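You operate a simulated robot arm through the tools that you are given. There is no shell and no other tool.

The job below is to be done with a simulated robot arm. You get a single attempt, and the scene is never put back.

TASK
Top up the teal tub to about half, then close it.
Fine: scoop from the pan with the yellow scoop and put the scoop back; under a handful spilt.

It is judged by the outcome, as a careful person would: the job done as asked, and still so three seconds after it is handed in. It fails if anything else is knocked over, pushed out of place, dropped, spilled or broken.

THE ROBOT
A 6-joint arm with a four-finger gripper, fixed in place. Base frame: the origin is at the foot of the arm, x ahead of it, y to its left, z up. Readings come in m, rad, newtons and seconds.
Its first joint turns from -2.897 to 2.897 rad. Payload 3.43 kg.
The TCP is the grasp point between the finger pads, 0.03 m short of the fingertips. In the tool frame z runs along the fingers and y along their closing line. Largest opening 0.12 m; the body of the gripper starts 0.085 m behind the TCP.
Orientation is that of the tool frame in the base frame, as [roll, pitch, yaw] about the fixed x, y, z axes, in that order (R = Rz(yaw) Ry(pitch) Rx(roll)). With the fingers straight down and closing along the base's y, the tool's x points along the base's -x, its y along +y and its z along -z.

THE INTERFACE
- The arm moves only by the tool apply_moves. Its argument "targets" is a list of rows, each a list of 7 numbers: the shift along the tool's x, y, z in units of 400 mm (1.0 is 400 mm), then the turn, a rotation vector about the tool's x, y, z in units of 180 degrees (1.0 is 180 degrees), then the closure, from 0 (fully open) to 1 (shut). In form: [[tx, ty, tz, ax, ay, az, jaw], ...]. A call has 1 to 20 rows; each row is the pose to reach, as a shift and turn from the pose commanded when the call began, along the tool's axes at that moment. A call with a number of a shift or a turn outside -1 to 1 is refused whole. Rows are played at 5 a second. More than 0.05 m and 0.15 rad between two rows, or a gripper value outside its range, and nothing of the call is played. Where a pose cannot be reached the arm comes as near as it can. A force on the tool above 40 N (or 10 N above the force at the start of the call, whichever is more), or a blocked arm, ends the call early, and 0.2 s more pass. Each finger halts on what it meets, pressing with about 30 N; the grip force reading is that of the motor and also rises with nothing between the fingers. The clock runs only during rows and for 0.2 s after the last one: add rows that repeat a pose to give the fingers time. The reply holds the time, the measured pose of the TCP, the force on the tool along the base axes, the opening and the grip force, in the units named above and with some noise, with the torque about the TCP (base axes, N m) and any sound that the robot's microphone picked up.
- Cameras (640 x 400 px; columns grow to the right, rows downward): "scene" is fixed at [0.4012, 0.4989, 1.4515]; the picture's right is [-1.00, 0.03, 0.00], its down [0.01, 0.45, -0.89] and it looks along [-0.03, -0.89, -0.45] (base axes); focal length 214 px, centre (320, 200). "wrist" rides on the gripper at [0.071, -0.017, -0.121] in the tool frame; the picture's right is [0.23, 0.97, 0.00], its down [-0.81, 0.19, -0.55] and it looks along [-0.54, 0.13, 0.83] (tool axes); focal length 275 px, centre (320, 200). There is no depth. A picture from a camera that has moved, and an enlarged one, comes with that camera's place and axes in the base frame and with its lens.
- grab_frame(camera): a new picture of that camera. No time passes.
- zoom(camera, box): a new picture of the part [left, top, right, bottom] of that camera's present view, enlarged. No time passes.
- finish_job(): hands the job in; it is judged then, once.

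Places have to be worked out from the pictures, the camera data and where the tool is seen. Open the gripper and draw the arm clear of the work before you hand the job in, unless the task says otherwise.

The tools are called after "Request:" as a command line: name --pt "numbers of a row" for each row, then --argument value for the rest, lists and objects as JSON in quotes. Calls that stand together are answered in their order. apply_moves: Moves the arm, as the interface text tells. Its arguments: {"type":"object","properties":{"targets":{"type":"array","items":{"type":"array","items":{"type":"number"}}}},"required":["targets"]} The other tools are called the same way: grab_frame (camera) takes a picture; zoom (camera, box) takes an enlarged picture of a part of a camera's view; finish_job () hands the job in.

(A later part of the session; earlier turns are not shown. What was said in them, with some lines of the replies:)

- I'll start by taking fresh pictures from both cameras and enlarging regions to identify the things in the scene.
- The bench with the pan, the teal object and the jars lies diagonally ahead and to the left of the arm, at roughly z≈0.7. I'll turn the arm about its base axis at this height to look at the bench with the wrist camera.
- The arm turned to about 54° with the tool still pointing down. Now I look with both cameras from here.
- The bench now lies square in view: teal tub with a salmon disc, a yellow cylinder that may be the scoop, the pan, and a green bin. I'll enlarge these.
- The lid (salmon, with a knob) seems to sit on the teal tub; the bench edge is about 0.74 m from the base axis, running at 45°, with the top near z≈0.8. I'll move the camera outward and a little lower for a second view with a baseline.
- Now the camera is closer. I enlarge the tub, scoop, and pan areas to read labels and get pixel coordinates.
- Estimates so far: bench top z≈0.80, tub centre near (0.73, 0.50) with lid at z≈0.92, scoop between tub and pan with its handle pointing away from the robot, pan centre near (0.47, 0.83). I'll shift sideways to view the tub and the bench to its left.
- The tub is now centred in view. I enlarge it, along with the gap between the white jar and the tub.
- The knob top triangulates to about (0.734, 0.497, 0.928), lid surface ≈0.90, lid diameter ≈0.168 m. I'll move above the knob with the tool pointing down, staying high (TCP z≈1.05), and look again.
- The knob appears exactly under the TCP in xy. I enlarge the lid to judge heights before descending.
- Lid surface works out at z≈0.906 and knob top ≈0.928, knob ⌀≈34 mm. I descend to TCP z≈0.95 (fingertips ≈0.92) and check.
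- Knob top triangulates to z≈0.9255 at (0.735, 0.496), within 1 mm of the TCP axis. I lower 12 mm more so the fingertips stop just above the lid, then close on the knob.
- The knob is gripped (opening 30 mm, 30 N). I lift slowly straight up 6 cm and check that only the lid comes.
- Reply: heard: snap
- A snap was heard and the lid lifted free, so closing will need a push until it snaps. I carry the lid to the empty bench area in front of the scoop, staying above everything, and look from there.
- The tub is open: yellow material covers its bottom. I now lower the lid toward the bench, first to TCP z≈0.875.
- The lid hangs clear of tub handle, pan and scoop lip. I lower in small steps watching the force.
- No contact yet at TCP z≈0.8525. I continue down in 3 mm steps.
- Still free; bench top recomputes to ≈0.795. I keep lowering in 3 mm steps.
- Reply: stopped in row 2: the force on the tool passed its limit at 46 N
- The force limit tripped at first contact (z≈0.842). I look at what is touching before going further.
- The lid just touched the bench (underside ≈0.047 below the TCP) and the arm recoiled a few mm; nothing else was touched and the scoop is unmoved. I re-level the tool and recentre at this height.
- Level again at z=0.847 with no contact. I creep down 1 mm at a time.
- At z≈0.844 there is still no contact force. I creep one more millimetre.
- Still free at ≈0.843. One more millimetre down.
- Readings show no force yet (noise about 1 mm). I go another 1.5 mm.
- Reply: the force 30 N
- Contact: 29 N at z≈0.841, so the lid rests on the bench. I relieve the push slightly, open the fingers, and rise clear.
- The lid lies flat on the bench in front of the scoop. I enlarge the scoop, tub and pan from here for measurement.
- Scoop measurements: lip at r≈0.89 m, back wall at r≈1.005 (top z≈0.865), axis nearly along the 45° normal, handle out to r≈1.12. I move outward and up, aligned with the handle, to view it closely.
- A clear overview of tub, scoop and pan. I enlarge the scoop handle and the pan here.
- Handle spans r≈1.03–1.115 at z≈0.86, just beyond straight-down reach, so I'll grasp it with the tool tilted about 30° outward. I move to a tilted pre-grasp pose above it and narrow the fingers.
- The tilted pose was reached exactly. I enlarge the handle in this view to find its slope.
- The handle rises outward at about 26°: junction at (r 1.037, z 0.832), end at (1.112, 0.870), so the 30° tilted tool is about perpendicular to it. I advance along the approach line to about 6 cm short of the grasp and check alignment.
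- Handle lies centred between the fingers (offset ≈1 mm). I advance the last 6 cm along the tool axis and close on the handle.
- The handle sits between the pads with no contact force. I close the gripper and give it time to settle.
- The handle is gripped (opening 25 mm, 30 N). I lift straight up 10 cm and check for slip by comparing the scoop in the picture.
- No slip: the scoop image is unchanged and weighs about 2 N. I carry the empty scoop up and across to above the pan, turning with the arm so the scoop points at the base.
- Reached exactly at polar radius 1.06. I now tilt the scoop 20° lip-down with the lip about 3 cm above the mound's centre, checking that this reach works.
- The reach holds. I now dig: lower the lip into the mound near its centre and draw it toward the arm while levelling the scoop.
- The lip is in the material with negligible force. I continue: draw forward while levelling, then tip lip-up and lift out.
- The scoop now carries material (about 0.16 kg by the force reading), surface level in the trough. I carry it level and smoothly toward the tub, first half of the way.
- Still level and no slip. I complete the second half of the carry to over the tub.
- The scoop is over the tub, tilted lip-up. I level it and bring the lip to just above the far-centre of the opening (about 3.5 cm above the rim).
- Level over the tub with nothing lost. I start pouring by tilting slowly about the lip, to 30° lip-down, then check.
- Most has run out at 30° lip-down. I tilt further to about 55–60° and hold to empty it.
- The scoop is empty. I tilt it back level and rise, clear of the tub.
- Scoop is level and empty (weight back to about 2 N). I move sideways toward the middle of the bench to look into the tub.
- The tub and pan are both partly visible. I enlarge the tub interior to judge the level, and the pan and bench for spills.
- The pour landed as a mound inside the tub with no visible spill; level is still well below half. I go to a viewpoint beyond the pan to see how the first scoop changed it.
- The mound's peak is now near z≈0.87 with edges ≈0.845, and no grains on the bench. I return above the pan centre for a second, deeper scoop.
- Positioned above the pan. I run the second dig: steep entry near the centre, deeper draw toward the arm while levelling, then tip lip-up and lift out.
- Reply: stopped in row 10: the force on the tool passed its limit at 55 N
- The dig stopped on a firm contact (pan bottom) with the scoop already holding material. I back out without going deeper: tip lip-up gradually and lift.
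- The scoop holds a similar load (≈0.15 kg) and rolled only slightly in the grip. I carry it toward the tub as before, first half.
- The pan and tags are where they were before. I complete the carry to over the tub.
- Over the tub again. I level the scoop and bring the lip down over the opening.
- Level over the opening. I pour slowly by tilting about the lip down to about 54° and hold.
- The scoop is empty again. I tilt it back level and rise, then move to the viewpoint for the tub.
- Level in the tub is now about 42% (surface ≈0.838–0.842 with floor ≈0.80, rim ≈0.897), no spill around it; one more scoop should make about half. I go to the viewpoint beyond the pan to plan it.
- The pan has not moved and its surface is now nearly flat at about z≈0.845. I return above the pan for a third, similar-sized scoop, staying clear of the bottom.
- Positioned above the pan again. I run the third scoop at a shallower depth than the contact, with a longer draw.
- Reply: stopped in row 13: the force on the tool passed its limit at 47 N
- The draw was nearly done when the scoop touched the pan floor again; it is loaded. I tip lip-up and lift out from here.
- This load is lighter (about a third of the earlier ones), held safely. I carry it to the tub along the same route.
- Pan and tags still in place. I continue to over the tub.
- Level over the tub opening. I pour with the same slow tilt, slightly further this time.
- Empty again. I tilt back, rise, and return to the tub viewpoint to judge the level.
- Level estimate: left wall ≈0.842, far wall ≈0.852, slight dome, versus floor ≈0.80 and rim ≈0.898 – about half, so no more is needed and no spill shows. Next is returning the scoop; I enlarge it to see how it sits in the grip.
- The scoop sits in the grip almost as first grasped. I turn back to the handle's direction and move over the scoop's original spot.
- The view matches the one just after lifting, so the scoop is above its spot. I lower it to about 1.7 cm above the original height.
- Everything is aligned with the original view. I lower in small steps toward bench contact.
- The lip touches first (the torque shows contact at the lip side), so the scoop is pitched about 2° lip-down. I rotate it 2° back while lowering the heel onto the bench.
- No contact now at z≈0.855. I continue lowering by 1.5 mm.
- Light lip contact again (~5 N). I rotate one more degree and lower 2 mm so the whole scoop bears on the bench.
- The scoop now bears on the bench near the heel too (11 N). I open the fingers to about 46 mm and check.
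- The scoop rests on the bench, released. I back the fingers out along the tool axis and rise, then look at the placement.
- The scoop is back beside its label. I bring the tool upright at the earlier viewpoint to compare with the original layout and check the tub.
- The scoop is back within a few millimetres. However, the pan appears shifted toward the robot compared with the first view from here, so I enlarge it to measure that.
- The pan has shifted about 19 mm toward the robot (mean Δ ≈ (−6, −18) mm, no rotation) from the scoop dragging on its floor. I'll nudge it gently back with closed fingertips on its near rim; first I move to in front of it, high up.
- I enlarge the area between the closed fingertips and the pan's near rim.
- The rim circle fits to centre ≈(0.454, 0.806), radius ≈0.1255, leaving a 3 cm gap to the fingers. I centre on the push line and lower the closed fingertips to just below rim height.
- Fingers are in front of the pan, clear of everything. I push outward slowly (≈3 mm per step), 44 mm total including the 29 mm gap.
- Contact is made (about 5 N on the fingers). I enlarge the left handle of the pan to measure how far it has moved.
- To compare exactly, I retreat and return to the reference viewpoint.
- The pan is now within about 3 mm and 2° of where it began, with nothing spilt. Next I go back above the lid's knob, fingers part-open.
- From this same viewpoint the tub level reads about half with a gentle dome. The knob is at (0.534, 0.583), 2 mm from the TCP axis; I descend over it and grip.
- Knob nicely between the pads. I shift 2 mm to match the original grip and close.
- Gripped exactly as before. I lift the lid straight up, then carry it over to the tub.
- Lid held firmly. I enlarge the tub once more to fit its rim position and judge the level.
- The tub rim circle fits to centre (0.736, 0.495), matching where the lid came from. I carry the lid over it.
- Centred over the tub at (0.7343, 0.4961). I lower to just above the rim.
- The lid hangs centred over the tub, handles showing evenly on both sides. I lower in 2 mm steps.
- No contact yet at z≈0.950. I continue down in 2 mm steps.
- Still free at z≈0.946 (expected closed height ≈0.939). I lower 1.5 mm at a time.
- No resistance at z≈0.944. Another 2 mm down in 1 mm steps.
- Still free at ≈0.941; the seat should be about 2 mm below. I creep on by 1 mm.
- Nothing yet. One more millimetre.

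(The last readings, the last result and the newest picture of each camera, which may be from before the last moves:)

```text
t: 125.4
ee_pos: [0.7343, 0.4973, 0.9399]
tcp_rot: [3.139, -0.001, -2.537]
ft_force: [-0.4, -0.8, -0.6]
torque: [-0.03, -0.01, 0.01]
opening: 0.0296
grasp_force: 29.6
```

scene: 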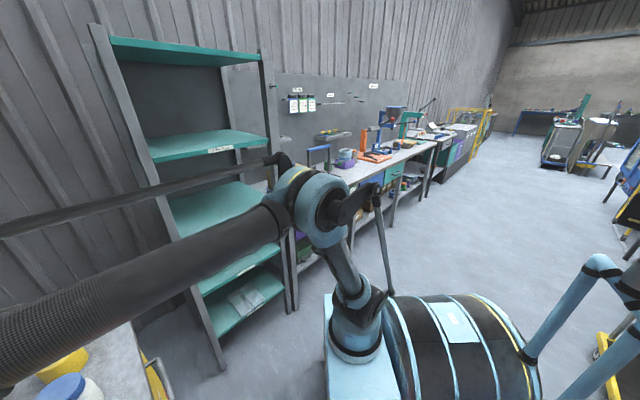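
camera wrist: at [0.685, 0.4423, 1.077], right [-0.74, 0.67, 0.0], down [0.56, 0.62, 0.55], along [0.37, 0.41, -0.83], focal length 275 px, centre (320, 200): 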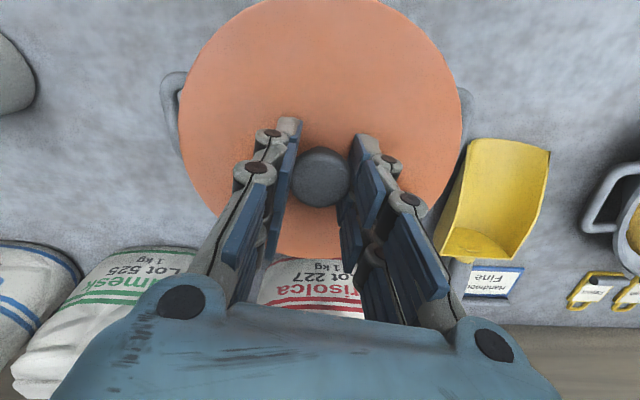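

Still free at ≈0.9395. I go 1.5 mm further.

Request:
apply_moves --pt "0 0 0.002 0 0 0 1" --pt "0 0 0.0038 0 0 0 1" --pt "0 0 0.0038 0 0 0 1"

Request:
grab_frame --camera "wrist"

```text
t: 126.2
ee_pos: [0.7346, 0.4974, 0.9385]
tcp_rot: [3.14, 0.001, -2.539]
ft_force: [-0.1, -0.6, -0.7]
torque: [-0.01, -0.01, -0.02]
opening: 0.0296
grasp_force: 30.0
```

```text
taken
camera wrist: at [0.685, 0.4421, 1.0589], right [-0.74, 0.67, 0.0], down [0.56, 0.62, 0.55], along [0.37, 0.41, -0.83], focal length 275 px, centre (320, 200)
```

wrist: 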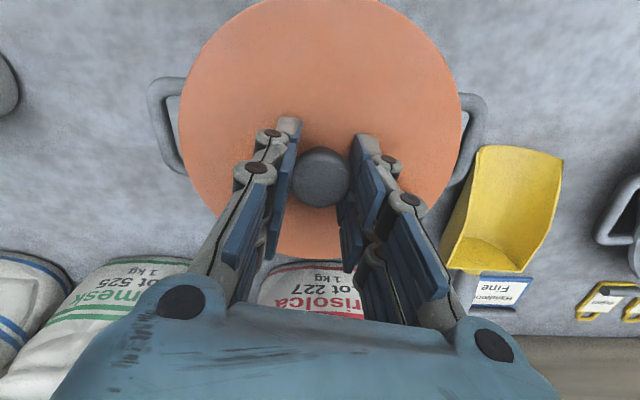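

Now at the original closed height (TCP 0.938) with no force yet. I press on down 1 mm at a time until it seats.

Request:
apply_moves --pt "0 0 0.0025 0 0 0 1" --pt "0 0 0.0025 0 0 0 1"

```text
t: 126.8
ee_pos: [0.7342, 0.4973, 0.9371]
tcp_rot: [3.139, -0.001, -2.537]
ft_force: [-0.9, -11.4, 13.9]
torque: [-0.25, 0.06, 0.04]
opening: 0.0296
grasp_force: 29.9
heard: snap
```

A snap was heard: the lid is closed. I open the fingers and rise slowly.

Request:
apply_moves --pt "0 0 0 0 0 0 0.85" --pt "0 0 0 0 0 0 0.65" --pt "0 0 0 0 0 0 0.4" --pt "0 0 0 0 0 0 0.4" --pt "0 0 -0.03 0 0 0 0.4" --pt "0 0 -0.1 0 0 0 0.4" --pt "0 0 -0.2 0 0 0 0.2" --pt "0 0 -0.3 0 0 0 0" --pt "0 0 -0.3 0 0 0 0"

Request:
grab_frame --camera "wrist"

Request:
zoom --camera "wrist" --box '[180, 0, 480, 220]'

```text
t: 128.8
ee_pos: [0.7351, 0.4976, 1.0582]
tcp_rot: [3.139, 0.001, -2.537]
ft_force: [0.8, -0.5, -0.5]
torque: [0.0, 0.02, 0.02]
opening: 0.12
grasp_force: 0.0
```

```text
taken
camera wrist: at [0.6848, 0.4423, 1.1791], right [-0.74, 0.67, 0.0], down [0.56, 0.62, 0.55], along [0.37, 0.41, -0.83], focal length 275 px, centre (320, 200)
```

wrist: 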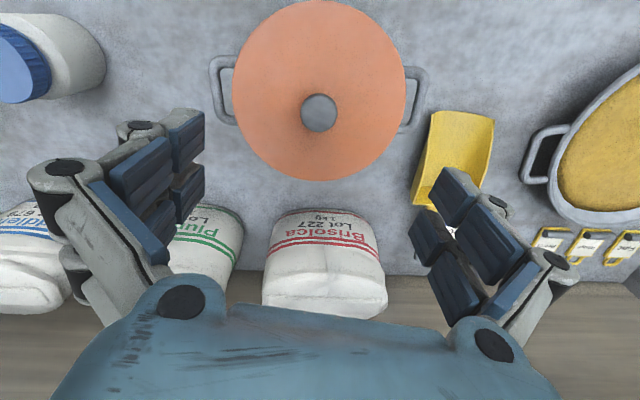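

```text
1.82 times, centred on (330, 110) of wrist
camera zoom: at [0.6848, 0.4423, 1.1791], right [-0.74, 0.67, 0.0], down [0.56, 0.62, 0.55], along [0.37, 0.41, -0.83], focal length 500 px, centre (302, 364)
```

zoom: 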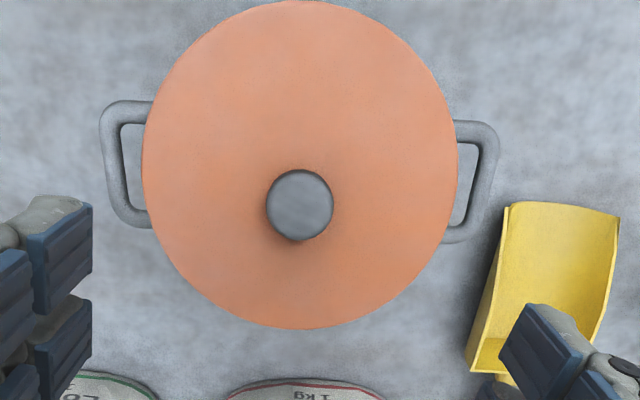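

The lid sits square on the tub as at the start. I draw the arm back and up to the earlier overview pose to check the whole bench.

Request:
apply_moves --pt "0.03 0.01 -0.1 0 0 0 0" --pt "0.1 0.04 -0.17 0 0 0 0" --pt "0.2 0.09 -0.22 0 0 0 0" --pt "0.3 0.14 -0.26 0 0 0 0" --pt "0.4 0.19 -0.3 0 0 0 0" --pt "0.5 0.24 -0.33 0 0 0 0" --pt "0.6 0.285 -0.36 0 0 0 0" --pt "0.6825 0.3243 -0.375 0 0 0 0" --pt "0.6825 0.3243 -0.375 0 0 0 0"

Request:
grab_frame --camera "wrist"

Request:
zoom --camera "wrist" --box '[180, 130, 340, 300]'

Request:
zoom --camera "wrist" --box '[290, 150, 490, 300]'

```text
t: 130.8
ee_pos: [0.4377, 0.4475, 1.2066]
tcp_rot: [3.139, 0.001, -2.537]
ft_force: [0.7, 0.6, -1.2]
torque: [0.02, 0.0, 0.02]
opening: 0.1203
grasp_force: 0.0
```

```text
taken
camera wrist: at [0.3876, 0.3937, 1.3287], right [-0.74, 0.67, 0.0], down [0.56, 0.62, 0.55], along [0.37, 0.41, -0.83], focal length 275 px, centre (320, 200)
```

wrist: 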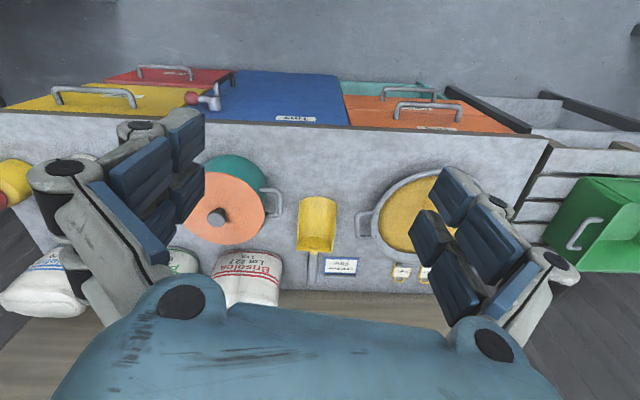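

```text
2.35 times, centred on (260, 215) of wrist
camera zoom: at [0.3876, 0.3937, 1.3287], right [-0.74, 0.67, 0.0], down [0.56, 0.62, 0.55], along [0.37, 0.41, -0.83], focal length 648 px, centre (461, 165)
```

zoom: 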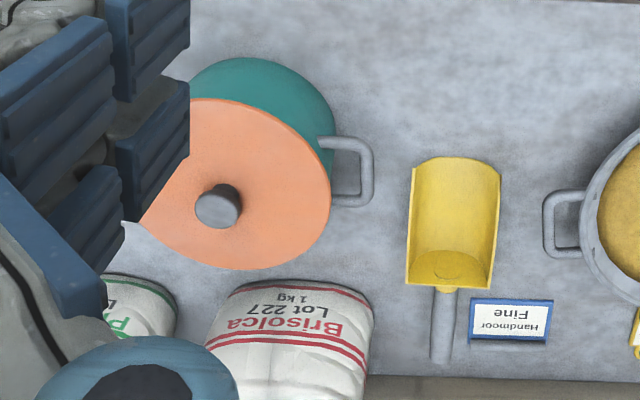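

```text
2.67 times, centred on (390, 225) of wrist
camera zoom: at [0.3876, 0.3937, 1.3287], right [-0.74, 0.67, 0.0], down [0.56, 0.62, 0.55], along [0.37, 0.41, -0.83], focal length 734 px, centre (133, 133)
```

zoom: 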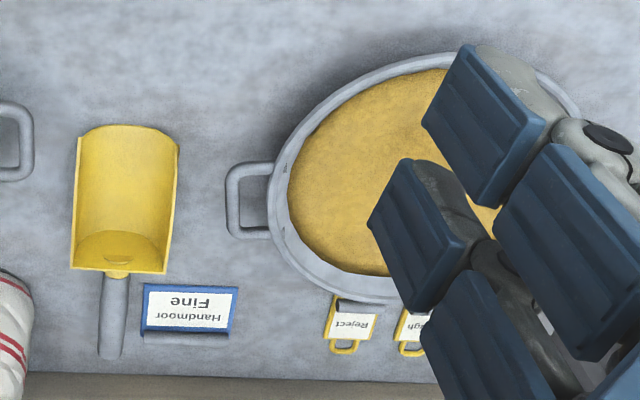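

Everything stands as at the start: scoop by its label, pan within about 5 mm, tub closed, no grains on the bench. I draw the arm well back from the bench and take a last look at the left side.

Request:
apply_moves --pt "0.0493 -0.0736 -0.0047 0 0 0 0" --pt "0.0986 -0.1471 -0.0094 0 0 0 0" --pt "0.1479 -0.2207 -0.0141 0 0 0 0" --pt "0.1971 -0.2943 -0.0189 0 0 0 0" --pt "0.2464 -0.3679 -0.0236 0 0 0 0" --pt "0.2957 -0.4414 -0.0283 0 0 0 0" --pt "0.345 -0.515 -0.033 0 0 0 0" --pt "0.345 -0.515 -0.033 0 0 0 0"

Request:
grab_frame --camera "wrist"

Request:
grab_frame --camera "scene"

```text
t: 132.6
ee_pos: [0.4402, 0.2003, 1.2193]
tcp_rot: [3.139, -0.001, -2.539]
ft_force: [0.1, 0.8, 0.2]
torque: [-0.02, -0.01, 0.01]
opening: 0.12
grasp_force: 0.0
```

```text
taken
camera wrist: at [0.3911, 0.1447, 1.3408], right [-0.74, 0.67, 0.0], down [0.56, 0.62, 0.55], along [0.37, 0.41, -0.83], focal length 275 px, centre (320, 200)
```

wrist: 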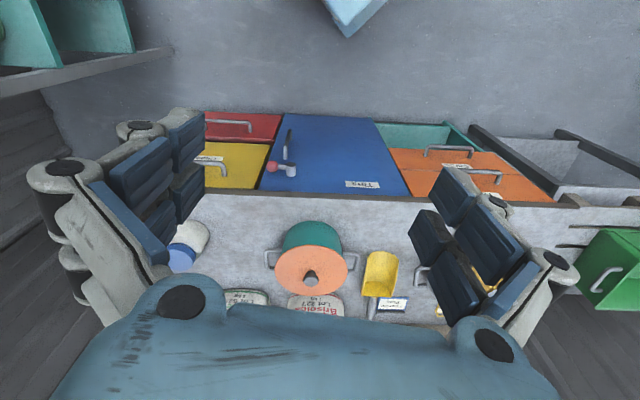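

```text
taken
```

scene: 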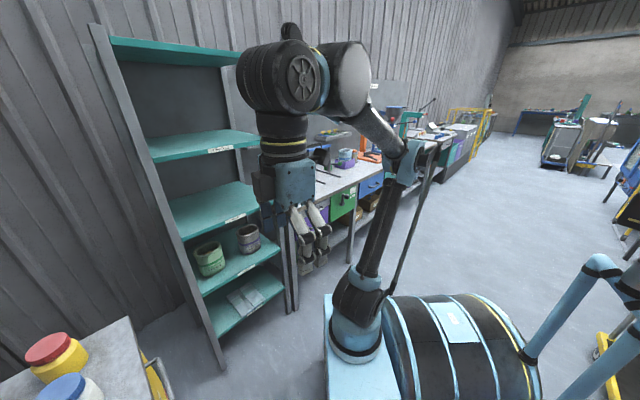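

The tub is topped up to about half with its lid snapped on. The scoop is back in its place, jars and sacks stand undisturbed, and the gripper is open with the arm clear of the bench. I hand the job in.

Request:
finish_job

```text
The job is handed in.
```

The teal tub is topped up to about half and closed, and the job is handed in. I don't have the verdict.

- **Fill:** I poured three scoops from the pan, the last one smaller. I put the level at roughly 46–55% of the tub's depth. That comes from camera geometry, and the surface was slightly domed, so it isn't exact.
- **Lid:** it snapped off when I lifted it and I heard it snap again when I pressed it back on.
- **Scoop:** it is back beside the "Handmoor Fine" label, within a few millimetres of where it started.
- **Spills:** I saw no grains on the bench in any of the pictures.
- **Pan moved:** on the second and third scoops the scoop hit the pan's floor and dragged the pan about 19 mm towards the arm. I pushed it back with the closed fingers. It now sits within about 5 mm and 2° of its original place.

The gripper is open and the arm is clear of the bench.
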